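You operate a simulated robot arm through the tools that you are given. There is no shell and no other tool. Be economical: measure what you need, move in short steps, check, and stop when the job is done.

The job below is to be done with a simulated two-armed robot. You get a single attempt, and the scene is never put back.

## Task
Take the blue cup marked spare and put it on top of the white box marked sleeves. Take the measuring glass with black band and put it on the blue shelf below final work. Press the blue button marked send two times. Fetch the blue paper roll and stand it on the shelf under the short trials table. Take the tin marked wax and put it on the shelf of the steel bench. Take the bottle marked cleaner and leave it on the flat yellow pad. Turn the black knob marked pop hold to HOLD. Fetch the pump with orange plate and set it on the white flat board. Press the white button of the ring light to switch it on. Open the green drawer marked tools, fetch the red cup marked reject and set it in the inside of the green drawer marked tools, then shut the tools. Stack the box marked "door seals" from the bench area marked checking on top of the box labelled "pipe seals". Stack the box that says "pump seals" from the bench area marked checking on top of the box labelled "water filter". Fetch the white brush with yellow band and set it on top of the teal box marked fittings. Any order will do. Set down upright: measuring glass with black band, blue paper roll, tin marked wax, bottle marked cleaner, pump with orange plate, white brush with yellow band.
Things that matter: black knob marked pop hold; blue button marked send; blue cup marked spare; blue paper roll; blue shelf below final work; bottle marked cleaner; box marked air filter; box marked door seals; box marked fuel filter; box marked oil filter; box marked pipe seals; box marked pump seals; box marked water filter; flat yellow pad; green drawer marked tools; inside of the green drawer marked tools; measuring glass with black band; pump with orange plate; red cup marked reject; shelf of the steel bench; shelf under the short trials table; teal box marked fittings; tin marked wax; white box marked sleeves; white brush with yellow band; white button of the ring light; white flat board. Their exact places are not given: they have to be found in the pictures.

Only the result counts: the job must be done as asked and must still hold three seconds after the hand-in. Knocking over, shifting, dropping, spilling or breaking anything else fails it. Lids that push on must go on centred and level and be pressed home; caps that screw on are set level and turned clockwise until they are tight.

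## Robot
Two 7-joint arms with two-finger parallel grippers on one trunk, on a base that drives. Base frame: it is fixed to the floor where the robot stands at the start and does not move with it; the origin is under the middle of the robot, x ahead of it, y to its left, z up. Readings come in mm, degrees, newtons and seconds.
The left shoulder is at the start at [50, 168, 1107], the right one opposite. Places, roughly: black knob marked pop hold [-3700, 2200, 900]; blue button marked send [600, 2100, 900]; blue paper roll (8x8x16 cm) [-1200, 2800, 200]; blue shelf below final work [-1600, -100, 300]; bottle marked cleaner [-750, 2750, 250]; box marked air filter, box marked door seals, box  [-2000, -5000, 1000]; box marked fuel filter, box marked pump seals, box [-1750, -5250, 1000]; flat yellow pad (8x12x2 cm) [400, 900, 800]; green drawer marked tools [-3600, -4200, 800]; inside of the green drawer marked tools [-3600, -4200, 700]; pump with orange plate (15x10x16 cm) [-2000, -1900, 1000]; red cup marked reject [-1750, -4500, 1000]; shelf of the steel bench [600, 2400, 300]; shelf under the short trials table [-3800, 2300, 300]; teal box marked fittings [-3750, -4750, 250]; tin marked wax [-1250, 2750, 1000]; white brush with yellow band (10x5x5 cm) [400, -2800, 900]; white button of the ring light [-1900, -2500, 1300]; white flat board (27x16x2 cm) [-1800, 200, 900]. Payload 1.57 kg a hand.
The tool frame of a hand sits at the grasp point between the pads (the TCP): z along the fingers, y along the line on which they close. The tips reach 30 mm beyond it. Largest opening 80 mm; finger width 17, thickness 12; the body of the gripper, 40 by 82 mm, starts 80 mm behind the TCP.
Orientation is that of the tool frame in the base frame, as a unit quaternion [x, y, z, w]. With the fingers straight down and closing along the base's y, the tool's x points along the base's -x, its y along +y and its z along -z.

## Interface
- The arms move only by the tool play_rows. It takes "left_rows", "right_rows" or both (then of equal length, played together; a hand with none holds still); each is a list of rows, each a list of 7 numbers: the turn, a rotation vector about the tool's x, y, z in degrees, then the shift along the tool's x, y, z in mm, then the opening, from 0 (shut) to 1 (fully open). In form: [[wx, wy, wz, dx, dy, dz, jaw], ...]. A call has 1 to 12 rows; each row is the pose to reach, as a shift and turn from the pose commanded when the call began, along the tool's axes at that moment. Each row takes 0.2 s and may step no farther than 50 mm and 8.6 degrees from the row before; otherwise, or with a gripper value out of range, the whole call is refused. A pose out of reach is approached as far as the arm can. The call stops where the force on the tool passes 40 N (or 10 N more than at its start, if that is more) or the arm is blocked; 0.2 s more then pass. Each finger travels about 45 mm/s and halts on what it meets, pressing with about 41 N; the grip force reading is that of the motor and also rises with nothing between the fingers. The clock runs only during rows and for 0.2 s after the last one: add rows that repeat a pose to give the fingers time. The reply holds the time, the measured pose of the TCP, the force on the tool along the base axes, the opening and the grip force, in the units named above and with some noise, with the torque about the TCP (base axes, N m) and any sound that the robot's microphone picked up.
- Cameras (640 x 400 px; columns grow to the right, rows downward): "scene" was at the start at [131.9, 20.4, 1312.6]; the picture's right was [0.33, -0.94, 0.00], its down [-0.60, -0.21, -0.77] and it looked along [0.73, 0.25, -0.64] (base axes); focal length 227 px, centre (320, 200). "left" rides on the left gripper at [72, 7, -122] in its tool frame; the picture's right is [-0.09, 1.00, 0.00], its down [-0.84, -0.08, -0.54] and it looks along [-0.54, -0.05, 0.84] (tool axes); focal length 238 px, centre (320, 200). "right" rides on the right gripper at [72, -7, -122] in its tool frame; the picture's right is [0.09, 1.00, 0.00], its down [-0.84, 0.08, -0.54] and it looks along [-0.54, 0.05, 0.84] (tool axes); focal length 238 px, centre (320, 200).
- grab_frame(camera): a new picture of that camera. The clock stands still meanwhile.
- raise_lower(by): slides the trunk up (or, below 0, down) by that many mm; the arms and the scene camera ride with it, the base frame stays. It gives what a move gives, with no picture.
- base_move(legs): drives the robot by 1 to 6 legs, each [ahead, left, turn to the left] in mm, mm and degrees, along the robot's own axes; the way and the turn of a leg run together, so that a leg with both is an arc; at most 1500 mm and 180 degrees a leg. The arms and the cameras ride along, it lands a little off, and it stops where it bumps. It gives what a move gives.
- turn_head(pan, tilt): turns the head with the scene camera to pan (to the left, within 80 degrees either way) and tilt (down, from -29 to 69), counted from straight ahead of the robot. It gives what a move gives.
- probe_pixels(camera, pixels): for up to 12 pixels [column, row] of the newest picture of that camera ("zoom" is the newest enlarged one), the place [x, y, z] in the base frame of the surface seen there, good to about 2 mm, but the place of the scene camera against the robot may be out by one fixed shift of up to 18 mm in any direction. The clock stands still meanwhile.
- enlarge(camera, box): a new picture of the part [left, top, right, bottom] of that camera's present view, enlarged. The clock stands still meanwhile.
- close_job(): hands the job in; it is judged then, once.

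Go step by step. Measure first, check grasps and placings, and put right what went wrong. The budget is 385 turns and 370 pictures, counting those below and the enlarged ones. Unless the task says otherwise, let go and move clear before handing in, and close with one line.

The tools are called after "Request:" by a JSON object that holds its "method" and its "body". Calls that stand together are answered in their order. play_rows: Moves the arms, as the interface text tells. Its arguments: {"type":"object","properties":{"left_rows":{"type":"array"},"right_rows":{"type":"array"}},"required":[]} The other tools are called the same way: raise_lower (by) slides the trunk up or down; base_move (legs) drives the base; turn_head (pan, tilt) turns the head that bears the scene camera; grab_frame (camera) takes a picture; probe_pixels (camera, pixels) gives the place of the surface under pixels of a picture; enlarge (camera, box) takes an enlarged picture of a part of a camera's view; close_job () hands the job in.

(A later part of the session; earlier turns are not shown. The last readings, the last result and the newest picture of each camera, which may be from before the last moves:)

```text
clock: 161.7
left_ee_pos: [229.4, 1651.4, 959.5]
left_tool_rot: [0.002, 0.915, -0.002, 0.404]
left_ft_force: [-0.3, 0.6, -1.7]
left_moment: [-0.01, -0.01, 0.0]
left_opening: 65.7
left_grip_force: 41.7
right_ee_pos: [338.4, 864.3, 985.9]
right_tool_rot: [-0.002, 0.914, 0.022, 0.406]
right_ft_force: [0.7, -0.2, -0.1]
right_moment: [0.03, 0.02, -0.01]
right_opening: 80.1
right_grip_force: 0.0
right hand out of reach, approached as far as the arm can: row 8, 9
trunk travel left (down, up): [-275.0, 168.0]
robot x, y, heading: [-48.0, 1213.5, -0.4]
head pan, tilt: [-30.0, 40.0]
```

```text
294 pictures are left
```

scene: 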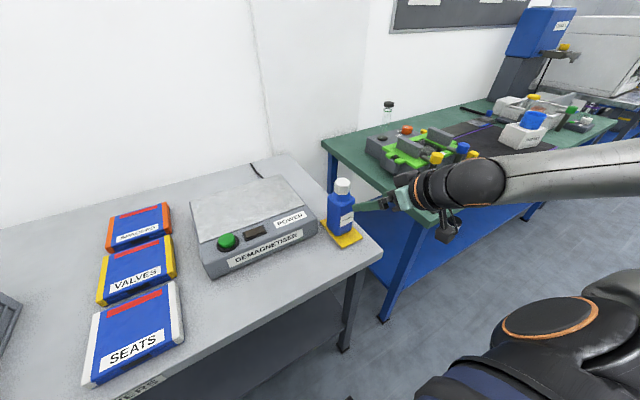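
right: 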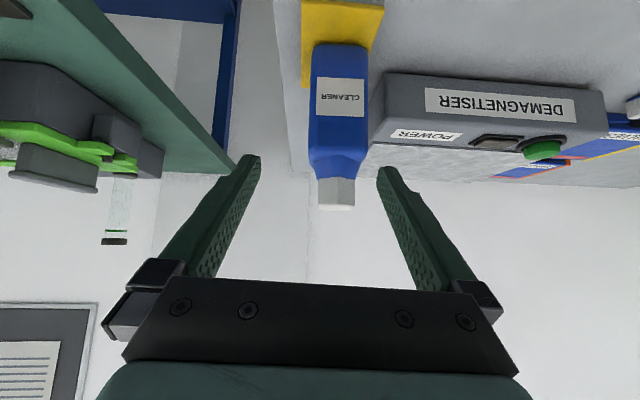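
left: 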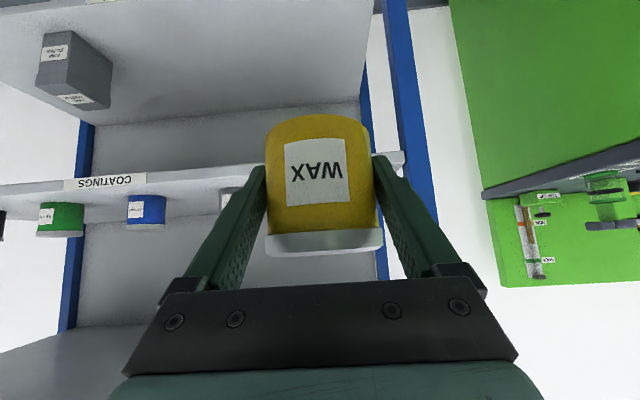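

The cleaner bottle stands on the yellow pad. Backing away, then moving to the steel bench while folding the right hand back to a down-pointing carry pose.

Request:
{"method": "base_move", "body": {"legs": [[-400, 0, 0.4]]}}

Request:
{"method": "play_rows", "body": {"right_rows": [[0, 8, 0, 3, 6, -28, 1], [0, 16, 0, 6, 12, -56, 0.8], [0, 24, 0, 9, 18, -84, 0.6], [0, 32, 0, 12, 24, -112, 0.4], [0, 40, 0, 15, 32, -140, 0.25], [0, 48, 0, 17, 40, -168, 0.25], [0, 48, 0, 17, 40, -168, 0.25]]}}

Request:
{"method": "base_move", "body": {"legs": [[0, 880, 0]]}}

Request:
{"method": "turn_head", "body": {"pan": 10, "tilt": 25}}

Request:
{"method": "grab_frame", "body": {"camera": "scene"}}

```text
clock: 164.2
left_ee_pos: [-170.4, 1654.2, 959.2]
left_tool_rot: [-0.001, 0.914, -0.001, 0.405]
left_ft_force: [-0.6, 0.1, -2.3]
left_moment: [-0.01, 0.02, -0.01]
left_opening: 65.9
left_grip_force: 41.0
right_ee_pos: [-56.2, 867.2, 985.8]
right_tool_rot: [-0.006, 0.913, 0.023, 0.406]
right_ft_force: [-0.3, 0.6, 0.1]
right_moment: [-0.02, 0.0, -0.01]
right_opening: 80.0
right_grip_force: 0.1
trunk travel left (down, up): [-275.0, 168.0]
robot x, y, heading: [-437.1, 1210.1, 0.3]
head pan, tilt: [-30.0, 40.0]
```

```text
clock: 165.8
left_ee_pos: [-170.3, 1654.9, 957.5]
left_tool_rot: [-0.001, 0.915, -0.001, 0.404]
left_ft_force: [0.4, -0.7, -2.5]
left_moment: [0.02, 0.05, -0.01]
left_opening: 65.7
left_grip_force: 41.0
right_ee_pos: [-190.6, 899.9, 1087.3]
right_tool_rot: [-0.014, 1.0, 0.02, -0.002]
right_ft_force: [-0.2, 0.4, 0.1]
right_moment: [0.02, 0.03, -0.01]
right_opening: 20.4
right_grip_force: 0.1
trunk travel left (down, up): [-275.0, 168.0]
robot x, y, heading: [-437.7, 1209.5, 0.3]
head pan, tilt: [-30.0, 40.0]
```

```text
clock: 170.4
left_ee_pos: [-176.8, 2536.4, 958.5]
left_tool_rot: [-0.004, 0.915, 0.0, 0.403]
left_ft_force: [0.9, -0.6, -1.3]
left_moment: [-0.01, 0.01, -0.02]
left_opening: 65.9
left_grip_force: 40.7
right_ee_pos: [-194.1, 1782.9, 1085.8]
right_tool_rot: [-0.017, 1.0, 0.02, -0.001]
right_ft_force: [0.8, -0.6, 0.3]
right_moment: [-0.02, 0.0, -0.01]
right_opening: 20.0
right_grip_force: 0.0
trunk travel left (down, up): [-275.0, 168.0]
robot x, y, heading: [-442.2, 2091.7, 0.2]
head pan, tilt: [-30.0, 40.0]
```

```text
clock: 171.5
left_ee_pos: [-176.5, 2537.0, 958.9]
left_tool_rot: [-0.003, 0.915, 0.0, 0.403]
left_ft_force: [0.7, -0.2, -1.4]
left_moment: [0.01, 0.02, 0.03]
left_opening: 65.9
left_grip_force: 40.6
right_ee_pos: [-193.4, 1782.4, 1086.8]
right_tool_rot: [-0.016, 1.0, 0.02, -0.001]
right_ft_force: [-0.2, -0.6, 0.1]
right_moment: [0.0, 0.0, -0.03]
right_opening: 20.0
right_grip_force: 0.0
trunk travel left (down, up): [-275.0, 168.0]
robot x, y, heading: [-443.8, 2094.7, 0.3]
head pan, tilt: [10.0, 25.0]
```

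```text
293 pictures are left
```

scene: 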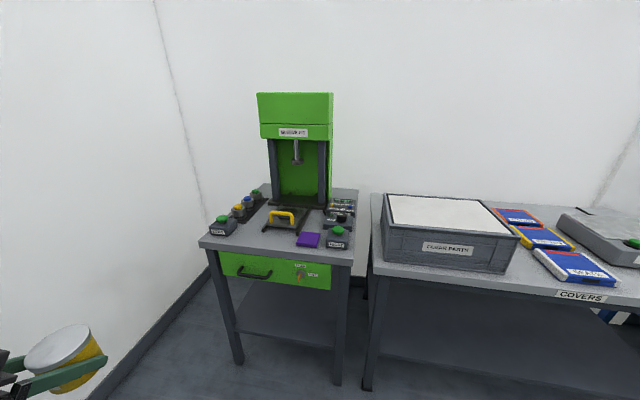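

Zooming on the bench to find the "send" button while here, then I'll lower the trunk for the tin.

Request:
{"method": "enlarge", "body": {"camera": "scene", "box": [200, 180, 370, 260]}}

Request:
{"method": "probe_pixels", "body": {"camera": "scene", "pixels": [[342, 199], [340, 212], [338, 232], [345, 205], [238, 205], [285, 310], [238, 330], [330, 345], [205, 245], [350, 260], [270, 270], [300, 280]]}}

Request:
{"method": "raise_lower", "body": {"by": -275}}

```text
3.76 times, centred on (285, 220) of scene
```

zoom: 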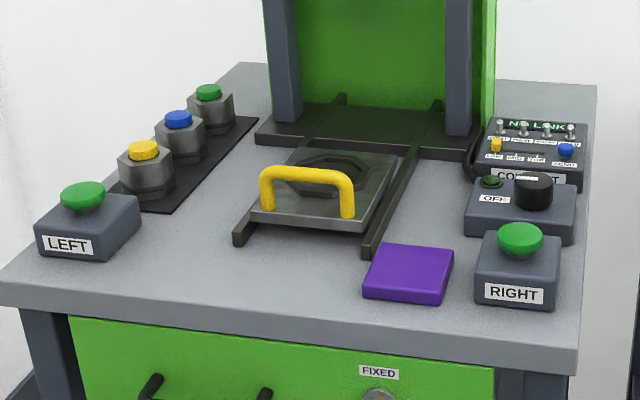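

```text
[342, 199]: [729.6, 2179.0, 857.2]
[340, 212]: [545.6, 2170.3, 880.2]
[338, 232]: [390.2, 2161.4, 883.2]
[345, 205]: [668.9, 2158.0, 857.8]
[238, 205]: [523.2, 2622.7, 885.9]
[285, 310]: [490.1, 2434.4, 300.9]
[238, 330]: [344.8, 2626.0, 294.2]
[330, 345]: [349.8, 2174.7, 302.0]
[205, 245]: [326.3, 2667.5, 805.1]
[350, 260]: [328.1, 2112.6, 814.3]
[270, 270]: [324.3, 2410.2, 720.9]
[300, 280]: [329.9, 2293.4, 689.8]
```

```text
clock: 174.3
left_ee_pos: [-175.2, 2536.8, 684.2]
left_tool_rot: [-0.003, 0.915, 0.0, 0.404]
left_ft_force: [0.3, -0.1, -2.5]
left_moment: [-0.02, 0.03, 0.02]
left_opening: 65.6
left_grip_force: 40.8
right_ee_pos: [-192.9, 1782.3, 811.9]
right_tool_rot: [-0.017, 1.0, 0.019, -0.001]
right_ft_force: [-0.3, 0.0, -0.3]
right_moment: [0.01, 0.03, 0.01]
right_opening: 20.3
right_grip_force: 0.1
trunk travel left (down, up): [0.0, 443.0]
robot x, y, heading: [-445.8, 2098.1, 0.1]
head pan, tilt: [10.0, 25.0]
```

The blue "send" button is on the control box at the bench's right rear (zoom 567,150). Now lowering the left hand straight down with pitch kept.

Request:
{"method": "play_rows", "body": {"left_rows": [[0, 0, 0, 33, 0, 30, 0.4], [0, 0, 0, 66, 0, 59, 0.4], [0, 0, 0, 99, 0, 89, 0.4], [0, 0, 0, 132, 0, 118, 0.4], [0, 0, 0, 165, 0, 148, 0.4], [0, 0, 0, 198, 0, 178, 0.4], [0, 0, 0, 227, 0, 204, 0.4], [0, 0, 0, 227, 0, 204, 0.4]]}}

```text
clock: 176.1
left_ee_pos: [-192.2, 2563.1, 462.0]
left_tool_rot: [-0.003, 0.915, 0.0, 0.403]
left_ft_force: [-0.6, -0.5, -2.2]
left_moment: [-0.03, 0.04, 0.01]
left_opening: 66.2
left_grip_force: 40.7
left hand out of reach, approached as far as the arm can: row 5, 6, 7, 8
right_ee_pos: [-194.9, 1781.5, 812.3]
right_tool_rot: [-0.017, 1.0, 0.02, -0.002]
right_ft_force: [0.0, 0.0, -0.2]
right_moment: [-0.01, 0.02, 0.0]
right_opening: 20.1
right_grip_force: 0.0
trunk travel left (down, up): [0.0, 443.0]
robot x, y, heading: [-444.7, 2095.9, 0.6]
head pan, tilt: [10.0, 25.0]
```

Request:
{"method": "play_rows", "body": {"left_rows": [[0, 0, 0, 22, -15, -25, 0.4], [0, 0, 0, 45, -30, -50, 0.4], [0, 0, 0, 67, -60, -74, 0.4], [0, 0, 0, 90, -60, -54, 0.4], [0, 0, 0, 112, -60, -34, 0.4], [0, 0, 0, 134, -60, -14, 0.4], [0, 0, 0, 134, -60, -14, 0.4]]}}

Request:
{"method": "play_rows", "body": {"left_rows": [[0, 0, 0, -27, 0, 30, 0.4], [0, 0, 0, -54, -5, 60, 0.4], [0, 0, 0, -80, -10, 89, 0.4], [0, 0, 0, -107, -15, 119, 0.4], [0, 0, 0, -134, -20, 149, 0.4], [0, 0, 0, -160, -25, 178, 0.4], [0, 0, 0, -187, -40, 208, 0.4], [0, 0, 0, -187, -40, 208, 0.4]]}}

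```text
clock: 177.7
left_ee_pos: [-286.1, 2545.0, 463.1]
left_tool_rot: [-0.004, 0.915, 0.0, 0.404]
left_ft_force: [0.1, -0.1, -2.2]
left_moment: [-0.02, 0.0, 0.0]
left_opening: 65.6
left_grip_force: 41.4
left hand out of reach, approached as far as the arm can: row 2, 3, 4, 5, 6, 7
right_ee_pos: [-193.9, 1781.5, 811.5]
right_tool_rot: [-0.017, 1.0, 0.019, 0.0]
right_ft_force: [0.9, -0.5, -1.4]
right_moment: [0.0, -0.01, -0.02]
right_opening: 19.7
right_grip_force: 0.1
trunk travel left (down, up): [0.0, 443.0]
robot x, y, heading: [-443.2, 2090.6, 0.4]
head pan, tilt: [10.0, 25.0]
```

```text
clock: 179.5
left_ee_pos: [-27.9, 2534.8, 512.3]
left_tool_rot: [-0.002, 0.916, -0.001, 0.401]
left_ft_force: [0.3, 0.1, -1.7]
left_moment: [0.03, 0.03, -0.02]
left_opening: 65.9
left_grip_force: 41.5
left hand out of reach, approached as far as the arm can: row 2, 3, 4, 5, 6, 7, 8
right_ee_pos: [-193.3, 1781.4, 811.2]
right_tool_rot: [-0.016, 1.0, 0.02, 0.0]
right_ft_force: [-0.1, -0.4, -0.8]
right_moment: [-0.04, 0.0, 0.01]
right_opening: 19.9
right_grip_force: 0.0
trunk travel left (down, up): [0.0, 443.0]
robot x, y, heading: [-442.5, 2098.9, 0.3]
head pan, tilt: [10.0, 25.0]
```

It isn't in the low posture yet. I'll use the way that worked: point the hand down while moving it back beside the robot, then go down.

Request:
{"method": "play_rows", "body": {"left_rows": [[0, 8, 0, 30, -8, -33, 0.4], [0, 16, 0, 60, -16, -66, 0.4], [0, 24, 0, 90, -24, -100, 0.4], [0, 32, 0, 120, -32, -133, 0.4], [0, 40, 0, 150, -40, -166, 0.4], [0, 48, 0, 181, -50, -200, 0.4], [0, 48, 0, 181, -50, -200, 0.4]]}}

Request:
{"method": "play_rows", "body": {"left_rows": [[0, 0, 0, 0, 0, 40, 0.4], [0, 0, 0, 0, 0, 80, 0.4], [0, 0, 0, 0, 0, 120, 0.4], [0, 0, 0, 0, 0, 150, 0.4], [0, 0, 0, 0, 0, 150, 0.4]]}}

```text
clock: 181.1
left_ee_pos: [-296.4, 2484.7, 510.9]
left_tool_rot: [-0.003, 1.0, -0.001, -0.005]
left_ft_force: [0.6, 0.2, -2.9]
left_moment: [0.0, 0.0, 0.02]
left_opening: 65.9
left_grip_force: 40.9
right_ee_pos: [-194.8, 1782.2, 810.8]
right_tool_rot: [-0.017, 1.0, 0.02, -0.001]
right_ft_force: [-0.3, -0.4, -0.5]
right_moment: [0.01, 0.0, 0.01]
right_opening: 19.6
right_grip_force: 0.0
trunk travel left (down, up): [0.0, 443.0]
robot x, y, heading: [-446.6, 2095.7, 0.4]
head pan, tilt: [10.0, 25.0]
```

```text
clock: 182.3
left_ee_pos: [-294.7, 2482.1, 360.2]
left_tool_rot: [-0.003, 1.0, -0.001, -0.002]
left_ft_force: [0.6, -0.4, -1.6]
left_moment: [0.02, 0.0, 0.0]
left_opening: 66.0
left_grip_force: 40.7
right_ee_pos: [-194.6, 1782.4, 810.7]
right_tool_rot: [-0.016, 1.0, 0.02, -0.001]
right_ft_force: [0.2, -0.2, 0.0]
right_moment: [0.03, -0.01, 0.0]
right_opening: 20.0
right_grip_force: 0.1
trunk travel left (down, up): [0.0, 443.0]
robot x, y, heading: [-443.7, 2098.5, 0.5]
head pan, tilt: [10.0, 25.0]
```

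Down to z=360. Now forward to about (430,330) ahead of the robot and pitch back up 48°.

Request:
{"method": "play_rows", "body": {"left_rows": [[0, 0, 0, -40, -5, 0, 0.4], [0, 0, 0, -80, -10, 0, 0.4], [0, 0, 0, -120, -18, 0, 0.4], [0, 0, 0, -160, -26, 0, 0.4], [0, 0, 0, -200, -36, -5, 0.4], [0, 0, 0, -240, -46, -10, 0.4], [0, 0, 0, -283, -55, -20, 0.4], [0, 0, 0, -283, -55, -20, 0.4]]}}

Request:
{"method": "play_rows", "body": {"left_rows": [[0, -8, 0, 0, 0, 0, 0.4], [0, -16, 0, 0, 0, 0, 0.4], [0, -24, 0, 0, 0, 0, 0.4], [0, -32, 0, 0, 0, 0, 0.4], [0, -40, 0, 0, 0, 0, 0.4], [0, -47.7, 0, 0, 0, 0, 0.4], [0, -47.7, 0, 0, 0, 0, 0.4]]}}

Request:
{"method": "grab_frame", "body": {"camera": "left"}}

```text
clock: 184.1
left_ee_pos: [-10.9, 2428.0, 375.3]
left_tool_rot: [-0.002, 1.0, -0.001, -0.004]
left_ft_force: [-0.1, -0.9, -1.8]
left_moment: [0.02, 0.02, 0.0]
left_opening: 66.1
left_grip_force: 40.8
right_ee_pos: [-193.9, 1783.3, 811.8]
right_tool_rot: [-0.016, 1.0, 0.02, -0.001]
right_ft_force: [-0.3, -0.2, 0.4]
right_moment: [0.02, 0.04, -0.03]
right_opening: 20.0
right_grip_force: 0.1
trunk travel left (down, up): [0.0, 443.0]
robot x, y, heading: [-443.2, 2093.3, 0.4]
head pan, tilt: [10.0, 25.0]
```

```text
clock: 185.7
left_ee_pos: [-12.7, 2429.6, 378.6]
left_tool_rot: [-0.003, 0.952, -0.001, 0.306]
left_ft_force: [-0.1, 1.1, -1.2]
left_moment: [0.06, -0.01, 0.0]
left_opening: 65.7
left_grip_force: 40.9
left hand out of reach, approached as far as the arm can: row 5, 6, 7
right_ee_pos: [-193.5, 1780.7, 811.0]
right_tool_rot: [-0.017, 1.0, 0.019, -0.001]
right_ft_force: [-0.9, 0.6, -0.1]
right_moment: [-0.02, 0.02, -0.01]
right_opening: 20.1
right_grip_force: 0.0
trunk travel left (down, up): [0.0, 443.0]
robot x, y, heading: [-443.1, 2096.5, 0.4]
head pan, tilt: [10.0, 25.0]
```

```text
291 pictures are left
```

left: 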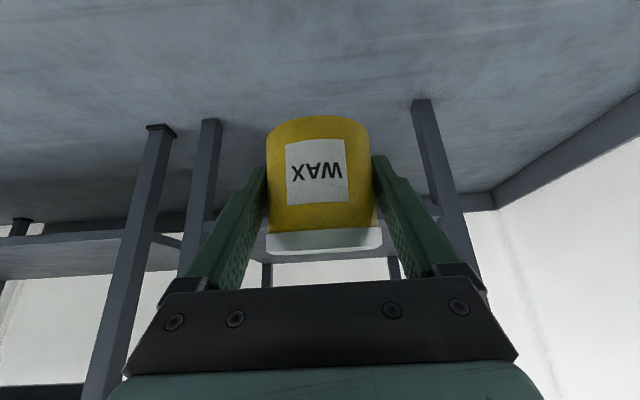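

Pitch 36° so far. I'll shift outward 40 mm while adding the remaining 12°.

Request:
{"method": "play_rows", "body": {"left_rows": [[0, 0, 0, 0, 20, 0, 0.4], [0, -6, 0, 0, 40, 0, 0.4], [0, -12.1, 0, 0, 40, 0, 0.4], [0, -12.1, 0, 0, 40, 0, 0.4]]}}

```text
clock: 186.7
left_ee_pos: [-12.8, 2469.0, 377.9]
left_tool_rot: [-0.003, 0.915, 0.001, 0.404]
left_ft_force: [0.2, -0.5, -2.6]
left_moment: [0.03, 0.01, 0.01]
left_opening: 65.8
left_grip_force: 40.4
right_ee_pos: [-193.8, 1782.2, 811.9]
right_tool_rot: [-0.016, 1.0, 0.019, -0.001]
right_ft_force: [0.2, 0.2, -0.1]
right_moment: [-0.01, 0.02, -0.01]
right_opening: 20.2
right_grip_force: 0.0
trunk travel left (down, up): [0.0, 443.0]
robot x, y, heading: [-448.3, 2096.8, 0.4]
head pan, tilt: [10.0, 25.0]
```

Upright exactly. Driving in 445 mm so the tin is over the bench shelf.

Request:
{"method": "base_move", "body": {"legs": [[0, -45, -0.4], [445, 0, 0]]}}

Request:
{"method": "grab_frame", "body": {"camera": "left"}}

Request:
{"method": "turn_head", "body": {"pan": 35, "tilt": 45}}

Request:
{"method": "grab_frame", "body": {"camera": "scene"}}

```text
clock: 189.9
left_ee_pos: [429.2, 2428.9, 378.9]
left_tool_rot: [-0.006, 0.914, 0.002, 0.405]
left_ft_force: [-0.1, 0.5, -1.9]
left_moment: [0.01, -0.01, -0.02]
left_opening: 66.0
left_grip_force: 41.3
right_ee_pos: [251.7, 1740.8, 811.0]
right_tool_rot: [-0.019, 1.0, 0.019, -0.001]
right_ft_force: [0.7, 0.6, 0.1]
right_moment: [0.0, -0.01, 0.02]
right_opening: 19.7
right_grip_force: 0.1
trunk travel left (down, up): [0.0, 443.0]
robot x, y, heading: [1.1, 2050.6, 0.5]
head pan, tilt: [10.0, 25.0]
```

```text
290 pictures are left
```

left: 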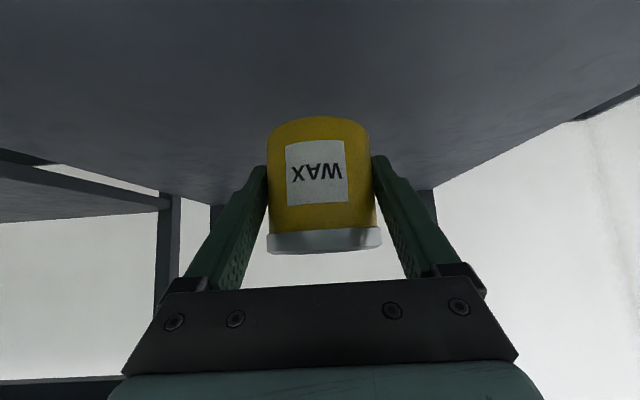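

```text
clock: 190.8
left_ee_pos: [429.6, 2429.5, 378.4]
left_tool_rot: [-0.006, 0.914, 0.001, 0.405]
left_ft_force: [-0.1, 0.4, -1.6]
left_moment: [0.04, 0.04, 0.01]
left_opening: 66.0
left_grip_force: 40.8
right_ee_pos: [253.7, 1740.9, 812.0]
right_tool_rot: [-0.02, 1.0, 0.019, -0.001]
right_ft_force: [0.2, 0.0, 0.4]
right_moment: [-0.02, -0.03, -0.01]
right_opening: 20.0
right_grip_force: 0.1
trunk travel left (down, up): [0.0, 443.0]
robot x, y, heading: [-1.1, 2050.2, 1.0]
head pan, tilt: [35.0, 45.0]
```

```text
289 pictures are left
```

scene: 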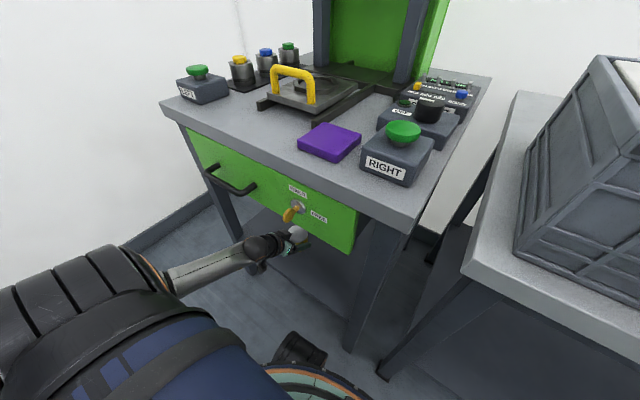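

Lowering the tin toward the shelf in steps.

Request:
{"method": "play_rows", "body": {"left_rows": [[0, 0, 0, 10, 0, 9, 0.4], [0, 0, 0, 20, 0, 18, 0.4], [0, 0, 0, 27, 0, 24, 0.4], [0, 0, 0, 29, 0, 26, 0.4], [0, 0, 0, 30.5, 0, 27.5, 0.4]]}}

Request:
{"method": "play_rows", "body": {"left_rows": [[0, 0, 0, 0.8, 0, 0.7, 0.4], [0, 0, 0, 1.5, 0, 1.3, 0.4], [0, 0, 0, 2.2, 0, 2, 0.4]]}}

```text
clock: 192.0
left_ee_pos: [428.9, 2429.4, 337.7]
left_tool_rot: [-0.005, 0.915, 0.001, 0.404]
left_ft_force: [0.2, 0.2, -1.3]
left_moment: [0.02, 0.01, -0.03]
left_opening: 65.6
left_grip_force: 41.8
right_ee_pos: [251.6, 1740.7, 810.8]
right_tool_rot: [-0.02, 1.0, 0.02, -0.001]
right_ft_force: [-0.1, -0.2, -0.2]
right_moment: [0.04, -0.01, 0.04]
right_opening: 20.0
right_grip_force: 0.0
trunk travel left (down, up): [0.0, 443.0]
robot x, y, heading: [1.4, 2052.6, 0.5]
head pan, tilt: [35.0, 45.0]
```

```text
clock: 192.8
left_ee_pos: [428.7, 2430.2, 334.8]
left_tool_rot: [-0.005, 0.915, 0.0, 0.404]
left_ft_force: [0.0, -0.6, -2.3]
left_moment: [-0.01, 0.01, -0.02]
left_opening: 65.5
left_grip_force: 41.0
right_ee_pos: [251.3, 1739.9, 812.0]
right_tool_rot: [-0.02, 1.0, 0.019, -0.001]
right_ft_force: [0.2, -0.7, 0.0]
right_moment: [0.01, 0.01, 0.02]
right_opening: 20.1
right_grip_force: 0.1
trunk travel left (down, up): [0.0, 443.0]
robot x, y, heading: [1.6, 2048.9, 0.7]
head pan, tilt: [35.0, 45.0]
```

Request:
{"method": "play_rows", "body": {"left_rows": [[0, 0, 0, 0.8, 0, 0.7, 0.4], [0, 0, 0, 1.5, 0, 1.3, 0.4], [0, 0, 0, 2.2, 0, 2, 0.4], [0, 0, 0, 3, 0, 2.7, 0.4]]}}

```text
clock: 193.8
left_ee_pos: [431.1, 2429.2, 335.3]
left_tool_rot: [-0.005, 0.913, 0.003, 0.408]
left_ft_force: [-7.8, 0.0, 22.5]
left_moment: [-0.14, 0.43, -0.03]
left_opening: 65.8
left_grip_force: 40.4
right_ee_pos: [251.2, 1740.2, 811.1]
right_tool_rot: [-0.02, 1.0, 0.02, -0.001]
right_ft_force: [-0.2, 0.4, 0.3]
right_moment: [-0.01, 0.01, 0.02]
right_opening: 20.0
right_grip_force: 0.0
trunk travel left (down, up): [0.0, 443.0]
robot x, y, heading: [1.2, 2048.2, 0.6]
head pan, tilt: [35.0, 45.0]
```

Contact (22 N). Easing up 1 mm, opening and drawing back.

Request:
{"method": "play_rows", "body": {"left_rows": [[0, 0, 0, -1, 0, -1, 0.4], [0, 0, 0, -1, 0, -1, 0.85], [0, 0, 0, -1, 0, -1, 1], [0, 0, 0, -1, 0, -1, 1], [0, 0, 0, -1, 0, -30, 1], [0, 0, 0, -1, 0, -65, 1], [0, 0, 0, -1, 0, -105, 1], [0, 0, 0, -1, 0, -120, 1]]}}

Request:
{"method": "grab_frame", "body": {"camera": "left"}}

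```text
clock: 195.6
left_ee_pos: [340.1, 2428.1, 412.6]
left_tool_rot: [-0.004, 0.915, 0.001, 0.405]
left_ft_force: [0.4, -1.0, 0.1]
left_moment: [0.03, 0.02, -0.02]
left_opening: 79.7
left_grip_force: 0.1
right_ee_pos: [251.5, 1741.3, 810.8]
right_tool_rot: [-0.018, 1.0, 0.019, -0.001]
right_ft_force: [-0.5, 0.0, -1.1]
right_moment: [0.0, -0.02, -0.01]
right_opening: 20.0
right_grip_force: 0.1
trunk travel left (down, up): [0.0, 443.0]
robot x, y, heading: [-0.2, 2048.4, 1.1]
head pan, tilt: [35.0, 45.0]
```

```text
288 pictures are left
```

left: 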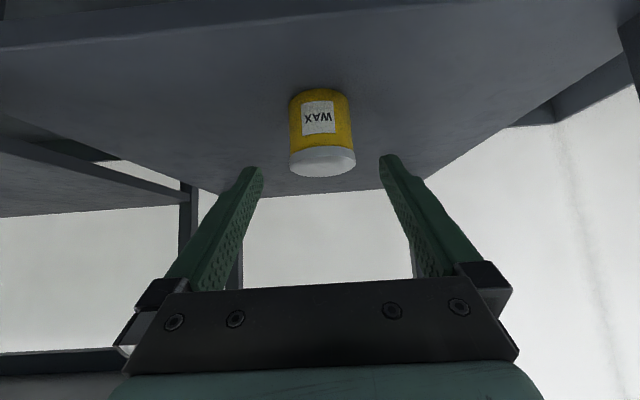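

The tin stands on the steel bench shelf. Backing out, raising the trunk, and lining up for the send button.

Request:
{"method": "base_move", "body": {"legs": [[-300, 0, 0]]}}

Request:
{"method": "raise_lower", "body": {"by": 340}}

Request:
{"method": "base_move", "body": {"legs": [[0, 200, -0.8], [260, 0, 0]]}}

Request:
{"method": "turn_head", "body": {"pan": -5, "tilt": 40}}

Request:
{"method": "grab_frame", "body": {"camera": "scene"}}

Request:
{"method": "grab_frame", "body": {"camera": "right"}}

```text
clock: 197.6
left_ee_pos: [45.1, 2424.8, 411.4]
left_tool_rot: [-0.005, 0.915, 0.0, 0.404]
left_ft_force: [-0.4, 0.1, 0.3]
left_moment: [0.01, 0.0, -0.01]
left_opening: 79.9
left_grip_force: 0.1
right_ee_pos: [-44.5, 1737.1, 811.2]
right_tool_rot: [-0.019, 1.0, 0.019, -0.001]
right_ft_force: [-1.1, -0.2, -0.8]
right_moment: [0.0, 0.01, -0.01]
right_opening: 20.1
right_grip_force: 0.1
trunk travel left (down, up): [0.0, 443.0]
robot x, y, heading: [-297.3, 2048.7, 0.5]
head pan, tilt: [35.0, 45.0]
```

```text
clock: 200.9
left_ee_pos: [44.3, 2425.0, 752.0]
left_tool_rot: [-0.006, 0.915, 0.001, 0.404]
left_ft_force: [0.3, -0.4, 0.1]
left_moment: [-0.02, 0.0, 0.0]
left_opening: 80.1
left_grip_force: 0.0
right_ee_pos: [-45.6, 1737.0, 1151.0]
right_tool_rot: [-0.019, 1.0, 0.02, -0.002]
right_ft_force: [-0.1, -0.3, -0.3]
right_moment: [-0.02, 0.02, -0.02]
right_opening: 19.7
right_grip_force: 0.0
trunk travel left (down, up): [-340.0, 103.0]
robot x, y, heading: [-294.4, 2050.6, 0.9]
head pan, tilt: [35.0, 45.0]
```

```text
clock: 203.9
left_ee_pos: [290.0, 2622.2, 751.6]
left_tool_rot: [0.002, 0.916, -0.001, 0.4]
left_ft_force: [-0.5, -0.7, 0.4]
left_moment: [-0.04, 0.03, 0.0]
left_opening: 79.9
left_grip_force: 0.1
right_ee_pos: [195.0, 1936.9, 1150.5]
right_tool_rot: [-0.013, 1.0, 0.02, -0.001]
right_ft_force: [-0.1, -0.3, -0.8]
right_moment: [0.02, -0.06, 0.01]
right_opening: 20.0
right_grip_force: 0.0
trunk travel left (down, up): [-340.0, 103.0]
robot x, y, heading: [-53.2, 2252.7, -0.2]
head pan, tilt: [35.0, 45.0]
stopped in leg 2: the force on the tool passed its limit (the readings are from after the stop); the commanded pose is now the measured one
```

```text
clock: 205.0
left_ee_pos: [290.7, 2620.2, 750.7]
left_tool_rot: [0.004, 0.916, -0.003, 0.4]
left_ft_force: [-0.2, -0.4, 0.8]
left_moment: [0.0, 0.0, 0.03]
left_opening: 80.0
left_grip_force: 0.0
right_ee_pos: [195.5, 1937.0, 1152.4]
right_tool_rot: [-0.013, 1.0, 0.019, -0.001]
right_ft_force: [-0.5, -0.4, 0.3]
right_moment: [0.02, 0.0, -0.01]
right_opening: 19.8
right_grip_force: 0.0
trunk travel left (down, up): [-340.0, 103.0]
robot x, y, heading: [-54.9, 2245.6, -0.2]
head pan, tilt: [-5.0, 40.0]
```

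```text
287 pictures are left
```

scene: 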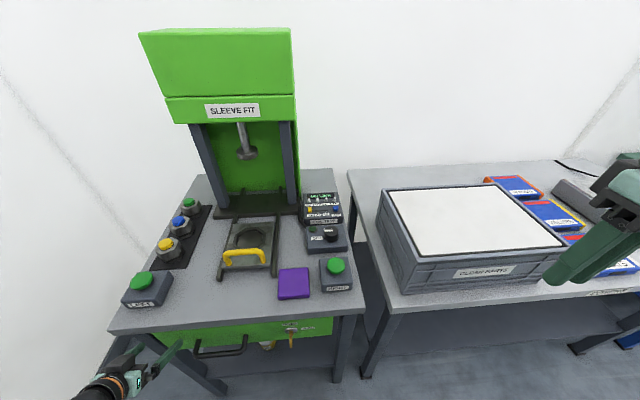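

```text
286 pictures are left
```

right: 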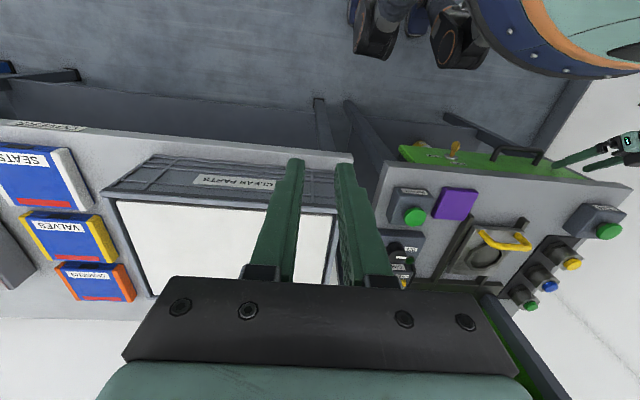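

The left fingers touched the bench's front edge. I'll back off a bit and raise the left hand well above the bench.

Request:
{"method": "base_move", "body": {"legs": [[-80, 0, 0]]}}

Request:
{"method": "play_rows", "body": {"left_rows": [[0, 0, 0, -15, 0, -48, 1], [0, 0, 0, -48, 0, -78, 1], [0, 0, 0, -81, 0, -108, 1], [0, 0, 0, -114, 0, -138, 1], [0, 0, 0, -147, 0, -168, 1], [0, 0, 0, -180, 0, -198, 1], [0, 0, 0, -213, 0, -228, 1], [0, 0, 0, -246, 0, -258, 1], [0, 0, 0, -246, 0, -258, 1]]}}

Request:
{"method": "enlarge", "body": {"camera": "scene", "box": [110, 180, 370, 380]}}

```text
clock: 206.1
left_ee_pos: [209.3, 2621.5, 750.9]
left_tool_rot: [0.003, 0.916, -0.002, 0.402]
left_ft_force: [-0.4, 0.2, 0.8]
left_moment: [0.03, -0.02, 0.02]
left_opening: 80.1
left_grip_force: 0.0
right_ee_pos: [113.4, 1936.2, 1151.4]
right_tool_rot: [-0.012, 1.0, 0.019, 0.0]
right_ft_force: [-1.2, 0.8, 0.7]
right_moment: [-0.02, 0.0, 0.01]
right_opening: 20.0
right_grip_force: 0.1
trunk travel left (down, up): [-340.0, 103.0]
robot x, y, heading: [-132.5, 2250.1, 0.1]
head pan, tilt: [-5.0, 40.0]
```

```text
refused: row 1 steps farther than a row can; nothing moved
```

```text
2.00 times, centred on (240, 280) of scene
```

zoom: 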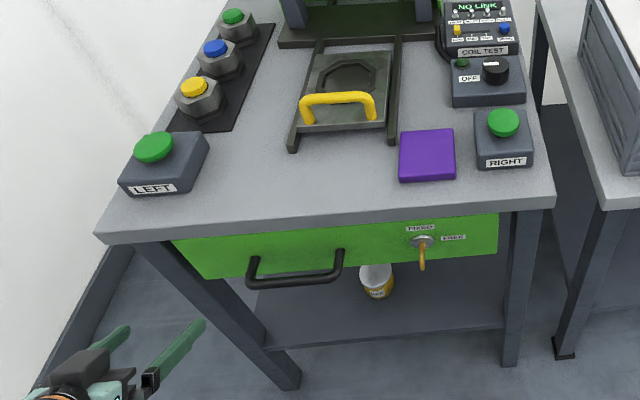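

Nothing disturbed, tin is standing on the shelf. Raising the left hand with legal steps.

Request:
{"method": "play_rows", "body": {"left_rows": [[0, 0, 0, -15, 0, -40, 1], [0, 0, 0, -48, 0, -70, 1], [0, 0, 0, -81, 0, -100, 1], [0, 0, 0, -114, 0, -130, 1], [0, 0, 0, -147, 0, -160, 1], [0, 0, 0, -180, 0, -190, 1], [0, 0, 0, -213, 0, -220, 1], [0, 0, 0, -246, 0, -250, 1], [0, 0, 0, -246, 0, -250, 1]]}}

Request:
{"method": "enlarge", "body": {"camera": "scene", "box": [290, 160, 370, 230]}}

```text
clock: 208.1
left_ee_pos: [205.0, 2633.2, 1110.8]
left_tool_rot: [0.003, 0.917, -0.003, 0.4]
left_ft_force: [0.6, 0.3, -0.8]
left_moment: [0.02, 0.01, 0.03]
left_opening: 80.0
left_grip_force: 0.0
left hand out of reach, approached as far as the arm can: row 4, 5, 6, 7, 8, 9
right_ee_pos: [114.0, 1937.0, 1151.1]
right_tool_rot: [-0.012, 1.0, 0.019, -0.001]
right_ft_force: [0.8, 0.6, -0.4]
right_moment: [0.02, -0.01, 0.0]
right_opening: 19.6
right_grip_force: 0.0
trunk travel left (down, up): [-340.0, 103.0]
robot x, y, heading: [-133.3, 2248.7, -0.1]
head pan, tilt: [-5.0, 40.0]
```

```text
5.71 times, centred on (330, 195) of scene
```

zoom: 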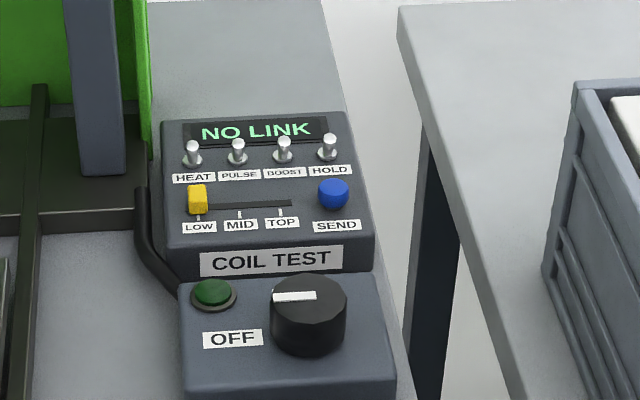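

Found SEND (blue, zoom 333,193) with a HOLD toggle just behind it. Probing the button and neighbours.

Request:
{"method": "probe_pixels", "body": {"camera": "zoom", "pixels": [[333, 190], [333, 182], [333, 203], [330, 140], [345, 235], [290, 205], [283, 145], [310, 310]]}}

```text
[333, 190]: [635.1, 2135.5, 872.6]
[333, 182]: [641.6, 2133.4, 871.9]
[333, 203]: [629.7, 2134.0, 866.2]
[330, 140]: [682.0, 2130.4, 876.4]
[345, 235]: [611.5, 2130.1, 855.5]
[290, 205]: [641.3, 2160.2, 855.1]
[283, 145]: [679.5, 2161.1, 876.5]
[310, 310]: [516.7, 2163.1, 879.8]
```

Button true position ≈(627,2144), top z≈871. Driving 170 mm ahead, then bringing the closed right fingers above it for a wrist-camera check.

Request:
{"method": "base_move", "body": {"legs": [[170, 0, 0]]}}

Request:
{"method": "play_rows", "body": {"right_rows": [[0, 0, 0, -34, 20, 10, 0], [0, 0, 0, -68, 40, 20, 0], [0, 0, 0, -102, 60, 30, 0], [0, 0, 0, -136, 80, 40, 0], [0, 0, 0, -170, 100, 50, 0], [0, 0, 0, -204, 120, 60, 0], [0, 0, 0, -238, 140, 70, 0], [0, 0, 0, -260, 160, 90, 0], [0, 0, 0, -280, 180, 110, 0], [0, 0, 0, -290, 206, 130, 0], [0, 0, 0, -290, 206, 130, 0]]}}

Request:
{"method": "grab_frame", "body": {"camera": "right"}}

```text
clock: 209.5
left_ee_pos: [368.0, 2635.2, 1109.9]
left_tool_rot: [0.001, 0.917, -0.002, 0.4]
left_ft_force: [0.6, -0.4, -0.1]
left_moment: [0.02, 0.01, 0.0]
left_opening: 80.2
left_grip_force: 0.1
right_ee_pos: [280.2, 1936.8, 1150.3]
right_tool_rot: [-0.015, 1.0, 0.02, -0.001]
right_ft_force: [0.6, -0.5, 0.2]
right_moment: [0.0, 0.01, 0.0]
right_opening: 20.3
right_grip_force: 0.1
trunk travel left (down, up): [-340.0, 103.0]
robot x, y, heading: [30.2, 2246.5, -0.1]
head pan, tilt: [-5.0, 40.0]
```

```text
clock: 211.9
left_ee_pos: [366.7, 2634.3, 1110.0]
left_tool_rot: [0.001, 0.917, -0.002, 0.399]
left_ft_force: [0.5, 0.4, 0.7]
left_moment: [0.0, -0.01, 0.0]
left_opening: 80.0
left_grip_force: 0.1
right_ee_pos: [508.0, 2093.7, 1036.3]
right_tool_rot: [-0.015, 1.0, 0.021, -0.001]
right_ft_force: [0.0, -0.2, 0.0]
right_moment: [0.03, 0.0, 0.0]
right_opening: 0.1
right_grip_force: 21.3
right hand out of reach, approached as far as the arm can: row 8, 9, 10, 11
trunk travel left (down, up): [-340.0, 103.0]
robot x, y, heading: [29.0, 2250.4, 0.1]
head pan, tilt: [-5.0, 40.0]
```

```text
283 pictures are left
```

right: 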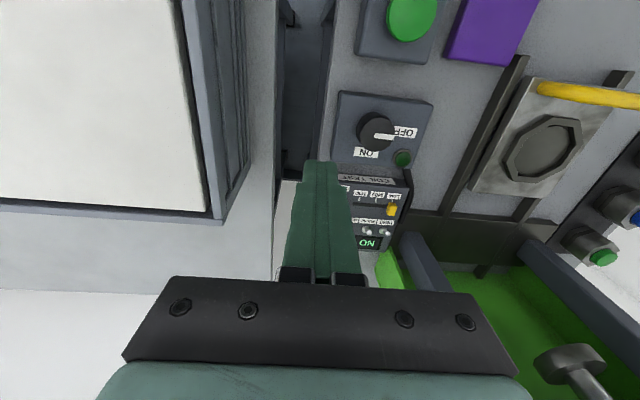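

Straight-down reach is short, so I'll drive 40 mm more, pitch the fingers 35°, and press with the tip corner.

Request:
{"method": "base_move", "body": {"legs": [[40, 20, 0]]}}

Request:
{"method": "play_rows", "body": {"right_rows": [[0, -7, 0, 0, 0, 0, 0], [0, -14, 0, 0, 0, 0, 0], [0, -21, 0, 0, 0, 0, 0], [0, -28, 0, 0, 0, 0, 0], [0, -35, 0, 0, 0, 0, 0], [0, -35, 0, -20, 10, 10, 0], [0, -35, 0, -45, 20, 20, 0], [0, -35, 0, -65, 28, 30, 0], [0, -35, 0, -65, 28, 30, 0]]}}

Request:
{"method": "grab_frame", "body": {"camera": "right"}}

```text
clock: 212.9
left_ee_pos: [392.7, 2648.0, 1110.8]
left_tool_rot: [0.003, 0.917, -0.002, 0.399]
left_ft_force: [0.3, -0.5, 0.1]
left_moment: [0.03, -0.01, 0.03]
left_opening: 79.9
left_grip_force: 0.1
right_ee_pos: [534.0, 2106.4, 1036.5]
right_tool_rot: [-0.013, 1.0, 0.02, 0.001]
right_ft_force: [0.1, -0.6, 0.1]
right_moment: [0.01, -0.03, 0.02]
right_opening: 0.0
right_grip_force: 20.9
trunk travel left (down, up): [-340.0, 103.0]
robot x, y, heading: [52.4, 2265.3, -0.3]
head pan, tilt: [-5.0, 40.0]
stopped in leg 1: the robot was blocked; the commanded pose is now the measured one
```

```text
clock: 214.9
left_ee_pos: [395.1, 2647.8, 1109.5]
left_tool_rot: [0.003, 0.917, -0.002, 0.399]
left_ft_force: [-0.4, 0.1, 0.3]
left_moment: [-0.02, 0.0, 0.0]
left_opening: 79.8
left_grip_force: 0.1
right_ee_pos: [596.5, 2134.0, 1005.9]
right_tool_rot: [-0.007, 0.953, 0.025, 0.301]
right_ft_force: [0.4, 0.3, -0.3]
right_moment: [0.03, 0.01, 0.04]
right_opening: 0.0
right_grip_force: 21.1
right hand out of reach, approached as far as the arm can: row 8, 9
trunk travel left (down, up): [-340.0, 103.0]
robot x, y, heading: [55.2, 2268.4, -0.1]
head pan, tilt: [-5.0, 40.0]
```

```text
282 pictures are left
```

right: 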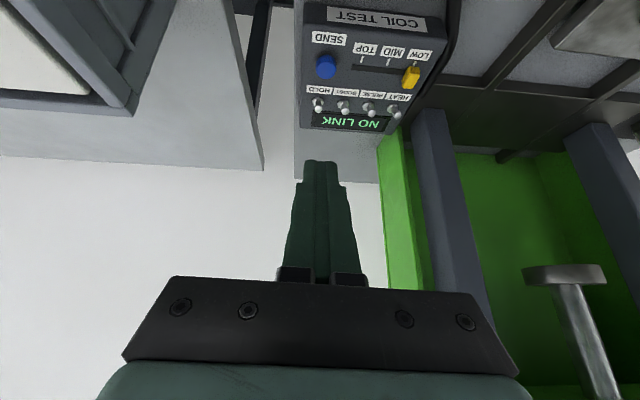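

Request:
{"method": "probe_pixels", "body": {"camera": "right", "pixels": [[325, 66], [325, 72], [325, 58], [334, 66], [316, 66], [318, 100]]}}

```text
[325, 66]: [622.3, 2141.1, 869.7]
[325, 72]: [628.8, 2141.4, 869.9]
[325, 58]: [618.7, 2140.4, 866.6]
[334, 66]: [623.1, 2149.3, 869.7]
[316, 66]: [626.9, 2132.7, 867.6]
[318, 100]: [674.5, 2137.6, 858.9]
```

Button centre (625,2141), top z 870. Moving the tip to just above it.

Request:
{"method": "play_rows", "body": {"right_rows": [[0, 0, 0, -15, 7, 10, 0], [0, 0, 0, 6, 7, 40, 0], [0, 0, 0, 25, 7, 67, 0], [0, 0, 0, 39, 7, 88, 0], [0, 0, 0, 39, 7, 88, 0]]}}

Request:
{"method": "grab_frame", "body": {"camera": "right"}}

Request:
{"method": "enlarge", "body": {"camera": "scene", "box": [280, 140, 400, 240]}}

```text
clock: 216.1
left_ee_pos: [394.3, 2647.8, 1109.0]
left_tool_rot: [0.003, 0.917, -0.002, 0.4]
left_ft_force: [0.1, 0.2, -0.5]
left_moment: [0.04, 0.01, 0.01]
left_opening: 79.8
left_grip_force: 0.0
right_ee_pos: [588.3, 2106.6, 944.8]
right_tool_rot: [-0.006, 0.953, 0.022, 0.301]
right_ft_force: [-0.1, -0.4, -0.4]
right_moment: [0.0, -0.02, 0.01]
right_opening: 0.0
right_grip_force: 21.6
right hand out of reach, approached as far as the arm can: row 1, 2, 3, 4, 5
trunk travel left (down, up): [-340.0, 103.0]
robot x, y, heading: [55.2, 2264.0, -0.3]
head pan, tilt: [-5.0, 40.0]
```

```text
281 pictures are left
```

right: 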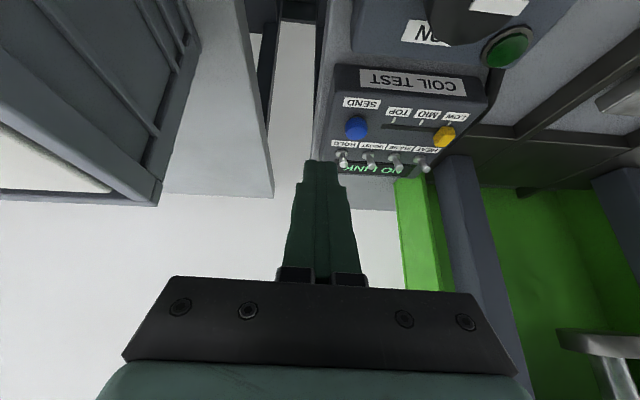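

```text
4.00 times, centred on (340, 190) of scene
```

zoom: 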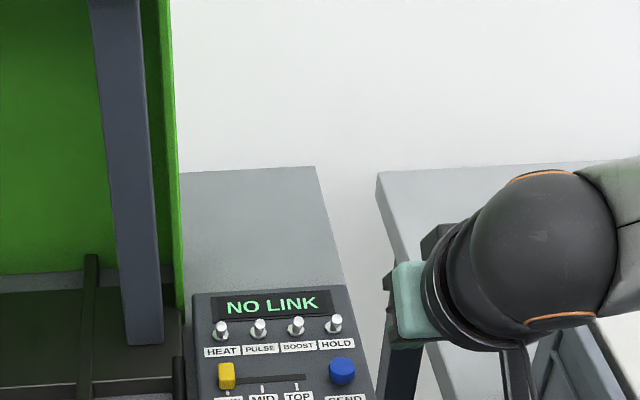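

The arm again wants the target more to its own side. I'll lift the hand, back off 15 mm, and strafe left 90 mm (the wall is at y≈3170, clear).

Request:
{"method": "play_rows", "body": {"right_rows": [[0, 0, 0, -20, 0, -33, 0], [0, 0, 0, -40, 0, -66, 0], [0, 0, 0, -40, 0, -66, 0]]}}

Request:
{"method": "base_move", "body": {"legs": [[-15, 0, 0], [0, 90, 0]]}}

Request:
{"method": "play_rows", "body": {"right_rows": [[0, 0, 0, 0, -30, 0, 0], [0, 0, 0, 0, -56, 0, 0], [0, 0, 0, 0, -56, 0, 0]]}}

```text
clock: 216.9
left_ee_pos: [394.7, 2648.3, 1110.5]
left_tool_rot: [0.004, 0.917, -0.003, 0.399]
left_ft_force: [0.0, -0.9, 0.1]
left_moment: [0.01, 0.01, 0.0]
left_opening: 80.4
left_grip_force: 0.0
right_ee_pos: [584.8, 2101.4, 1021.9]
right_tool_rot: [-0.007, 0.954, 0.023, 0.3]
right_ft_force: [-0.2, 0.5, 0.1]
right_moment: [0.03, -0.01, -0.03]
right_opening: 0.2
right_grip_force: 21.4
trunk travel left (down, up): [-340.0, 103.0]
robot x, y, heading: [55.1, 2267.6, -0.2]
head pan, tilt: [-5.0, 40.0]
```

```text
clock: 218.3
left_ee_pos: [378.4, 2738.5, 1109.7]
left_tool_rot: [0.002, 0.917, -0.003, 0.399]
left_ft_force: [0.5, 0.7, -0.1]
left_moment: [-0.04, 0.01, -0.03]
left_opening: 80.1
left_grip_force: 0.0
right_ee_pos: [570.6, 2193.7, 1021.8]
right_tool_rot: [-0.007, 0.953, 0.022, 0.301]
right_ft_force: [0.0, 0.1, 0.3]
right_moment: [-0.04, -0.01, -0.01]
right_opening: 0.0
right_grip_force: 21.4
trunk travel left (down, up): [-340.0, 103.0]
robot x, y, heading: [40.6, 2355.3, -0.2]
head pan, tilt: [-5.0, 40.0]
```

```text
clock: 219.1
left_ee_pos: [378.4, 2738.4, 1109.8]
left_tool_rot: [0.003, 0.916, -0.003, 0.4]
left_ft_force: [0.4, -0.1, -0.7]
left_moment: [0.02, 0.01, 0.0]
left_opening: 79.9
left_grip_force: 0.0
right_ee_pos: [572.7, 2136.6, 1020.5]
right_tool_rot: [-0.008, 0.953, 0.024, 0.301]
right_ft_force: [0.1, 0.1, -0.3]
right_moment: [-0.01, 0.02, 0.01]
right_opening: 0.0
right_grip_force: 21.3
trunk travel left (down, up): [-340.0, 103.0]
robot x, y, heading: [41.3, 2358.2, -0.0]
head pan, tilt: [-5.0, 40.0]
```

Request:
{"method": "play_rows", "body": {"right_rows": [[0, 0, 0, -20, 2, 20, 0], [0, 0, 0, -30, 4, 30, 0], [0, 0, 0, -10, 4, 58, 0], [0, 0, 0, 10, 4, 88, 0], [0, 0, 0, 27.6, 4, 112.6, 0], [0, 0, 0, 27.6, 4, 112.6, 0]]}}

Request:
{"method": "grab_frame", "body": {"camera": "right"}}

```text
clock: 220.5
left_ee_pos: [378.0, 2739.1, 1109.7]
left_tool_rot: [0.003, 0.917, -0.003, 0.4]
left_ft_force: [0.4, 0.5, 0.3]
left_moment: [0.01, 0.0, 0.0]
left_opening: 79.8
left_grip_force: 0.1
right_ee_pos: [608.7, 2143.7, 913.2]
right_tool_rot: [-0.007, 0.953, 0.024, 0.301]
right_ft_force: [-0.1, -0.3, 0.1]
right_moment: [0.02, 0.02, 0.01]
right_opening: 0.0
right_grip_force: 21.4
right hand out of reach, approached as far as the arm can: row 5, 6
trunk travel left (down, up): [-340.0, 103.0]
robot x, y, heading: [38.1, 2356.8, -0.2]
head pan, tilt: [-5.0, 40.0]
```

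```text
279 pictures are left
```

right: 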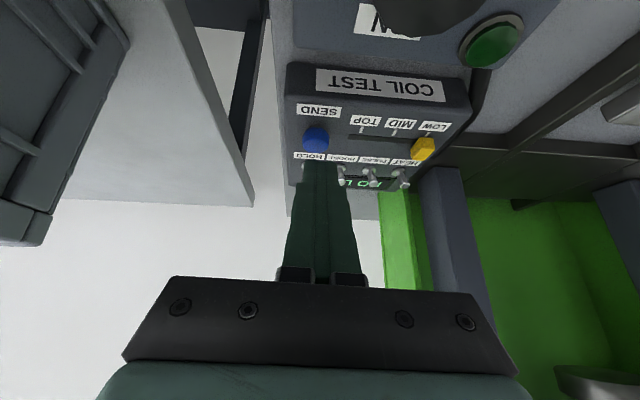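

The tip is ~6 mm short in x and reach-limited; nudging the base 10 mm ahead, then pressing down.

Request:
{"method": "base_move", "body": {"legs": [[9, -2, 0]]}}

Request:
{"method": "play_rows", "body": {"right_rows": [[0, 0, 0, 3, 0, 4, 0], [0, 0, 0, 6, 0, 8, 0], [0, 0, 0, 8, 0, 11, 0]]}}

```text
clock: 221.3
left_ee_pos: [386.8, 2736.3, 1109.7]
left_tool_rot: [0.002, 0.917, -0.002, 0.4]
left_ft_force: [-0.5, -0.3, -0.5]
left_moment: [0.03, 0.01, 0.02]
left_opening: 80.3
left_grip_force: 0.1
right_ee_pos: [618.9, 2142.3, 912.7]
right_tool_rot: [-0.007, 0.954, 0.024, 0.299]
right_ft_force: [-0.4, -0.2, -0.1]
right_moment: [-0.04, 0.0, -0.01]
right_opening: 0.0
right_grip_force: 21.1
trunk travel left (down, up): [-340.0, 103.0]
robot x, y, heading: [52.1, 2356.0, 0.0]
head pan, tilt: [-5.0, 40.0]
```

```text
clock: 222.1
left_ee_pos: [387.0, 2736.4, 1109.7]
left_tool_rot: [0.002, 0.917, -0.002, 0.4]
left_ft_force: [-0.4, 0.2, 0.0]
left_moment: [0.0, 0.0, 0.01]
left_opening: 80.2
left_grip_force: 0.1
right_ee_pos: [614.5, 2138.5, 906.3]
right_tool_rot: [-0.008, 0.953, 0.024, 0.301]
right_ft_force: [-0.4, 0.4, -0.2]
right_moment: [0.01, 0.0, -0.02]
right_opening: 0.0
right_grip_force: 21.2
right hand out of reach, approached as far as the arm can: row 1, 2, 3
trunk travel left (down, up): [-340.0, 103.0]
robot x, y, heading: [50.7, 2355.4, 0.1]
head pan, tilt: [-5.0, 40.0]
```

The arm is at its reach limit, but the trunk can press. Lowering the trunk 8 mm.

Request:
{"method": "raise_lower", "body": {"by": -8}}

Request:
{"method": "enlarge", "body": {"camera": "scene", "box": [260, 150, 400, 250]}}

```text
clock: 222.7
left_ee_pos: [387.6, 2736.6, 1100.3]
left_tool_rot: [0.002, 0.917, -0.002, 0.399]
left_ft_force: [-1.2, 0.1, 0.5]
left_moment: [-0.03, -0.02, -0.04]
left_opening: 80.0
left_grip_force: 0.1
right_ee_pos: [613.7, 2138.5, 898.4]
right_tool_rot: [-0.007, 0.953, 0.024, 0.301]
right_ft_force: [-1.2, -0.7, 1.9]
right_moment: [-0.03, 0.01, 0.0]
right_opening: 0.2
right_grip_force: 21.3
trunk travel left (down, up): [-332.0, 111.0]
robot x, y, heading: [52.5, 2352.7, 0.0]
head pan, tilt: [-5.0, 40.0]
heard: click
```

```text
4.00 times, centred on (330, 200) of scene
```

zoom: 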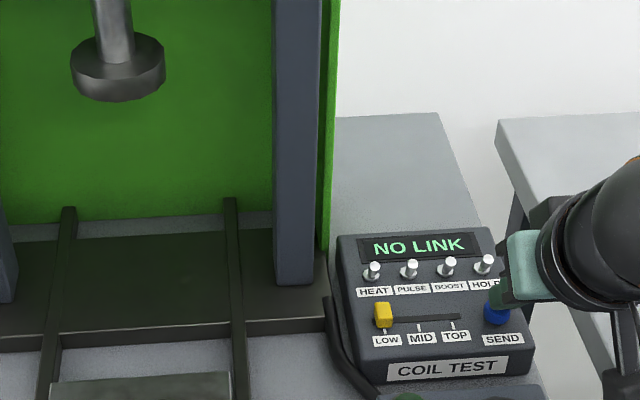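

A click was heard: first press done. Releasing (up 15) and pressing a second time.

Request:
{"method": "raise_lower", "body": {"by": 15}}

Request:
{"method": "raise_lower", "body": {"by": -15}}

Request:
{"method": "raise_lower", "body": {"by": 60}}

Request:
{"method": "enlarge", "body": {"camera": "scene", "box": [260, 150, 400, 250]}}

```text
clock: 223.3
left_ee_pos: [386.4, 2737.3, 1117.1]
left_tool_rot: [0.003, 0.916, -0.002, 0.4]
left_ft_force: [0.0, -1.1, -0.3]
left_moment: [-0.01, 0.0, 0.0]
left_opening: 79.9
left_grip_force: 0.1
right_ee_pos: [613.6, 2137.5, 912.1]
right_tool_rot: [-0.007, 0.953, 0.024, 0.301]
right_ft_force: [0.2, 0.0, -0.7]
right_moment: [-0.02, -0.01, 0.01]
right_opening: 0.1
right_grip_force: 21.2
trunk travel left (down, up): [-347.0, 96.0]
robot x, y, heading: [48.7, 2356.1, 0.0]
head pan, tilt: [-5.0, 40.0]
```

```text
clock: 223.9
left_ee_pos: [387.2, 2736.6, 1101.7]
left_tool_rot: [0.003, 0.917, -0.003, 0.4]
left_ft_force: [-0.3, -0.7, 0.1]
left_moment: [0.01, 0.0, 0.01]
left_opening: 80.2
left_grip_force: 0.1
right_ee_pos: [612.3, 2137.6, 898.2]
right_tool_rot: [-0.008, 0.953, 0.024, 0.3]
right_ft_force: [-0.6, -0.2, 1.6]
right_moment: [0.0, 0.0, 0.0]
right_opening: 0.0
right_grip_force: 21.1
trunk travel left (down, up): [-332.0, 111.0]
robot x, y, heading: [46.1, 2352.7, 0.2]
head pan, tilt: [-5.0, 40.0]
heard: click
```

```text
clock: 224.9
left_ee_pos: [386.4, 2735.6, 1161.3]
left_tool_rot: [0.003, 0.917, -0.003, 0.399]
left_ft_force: [0.1, -0.6, -0.3]
left_moment: [-0.02, 0.01, -0.02]
left_opening: 80.0
left_grip_force: 0.1
right_ee_pos: [614.1, 2138.0, 957.2]
right_tool_rot: [-0.008, 0.953, 0.024, 0.302]
right_ft_force: [0.0, 0.6, -0.6]
right_moment: [-0.01, 0.01, 0.02]
right_opening: 0.0
right_grip_force: 21.8
trunk travel left (down, up): [-392.0, 51.0]
robot x, y, heading: [47.1, 2354.4, -0.1]
head pan, tilt: [-5.0, 40.0]
```

```text
4.00 times, centred on (330, 200) of scene
```

zoom: 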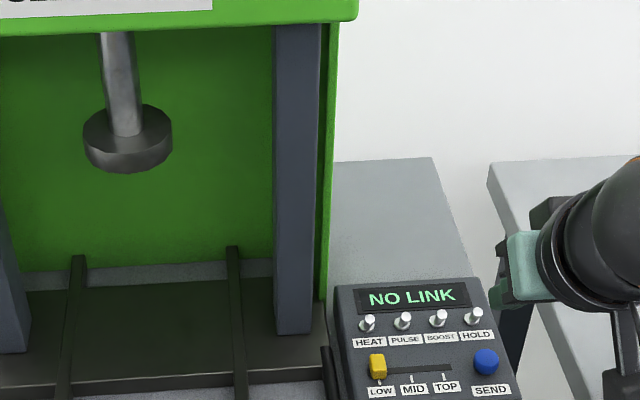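

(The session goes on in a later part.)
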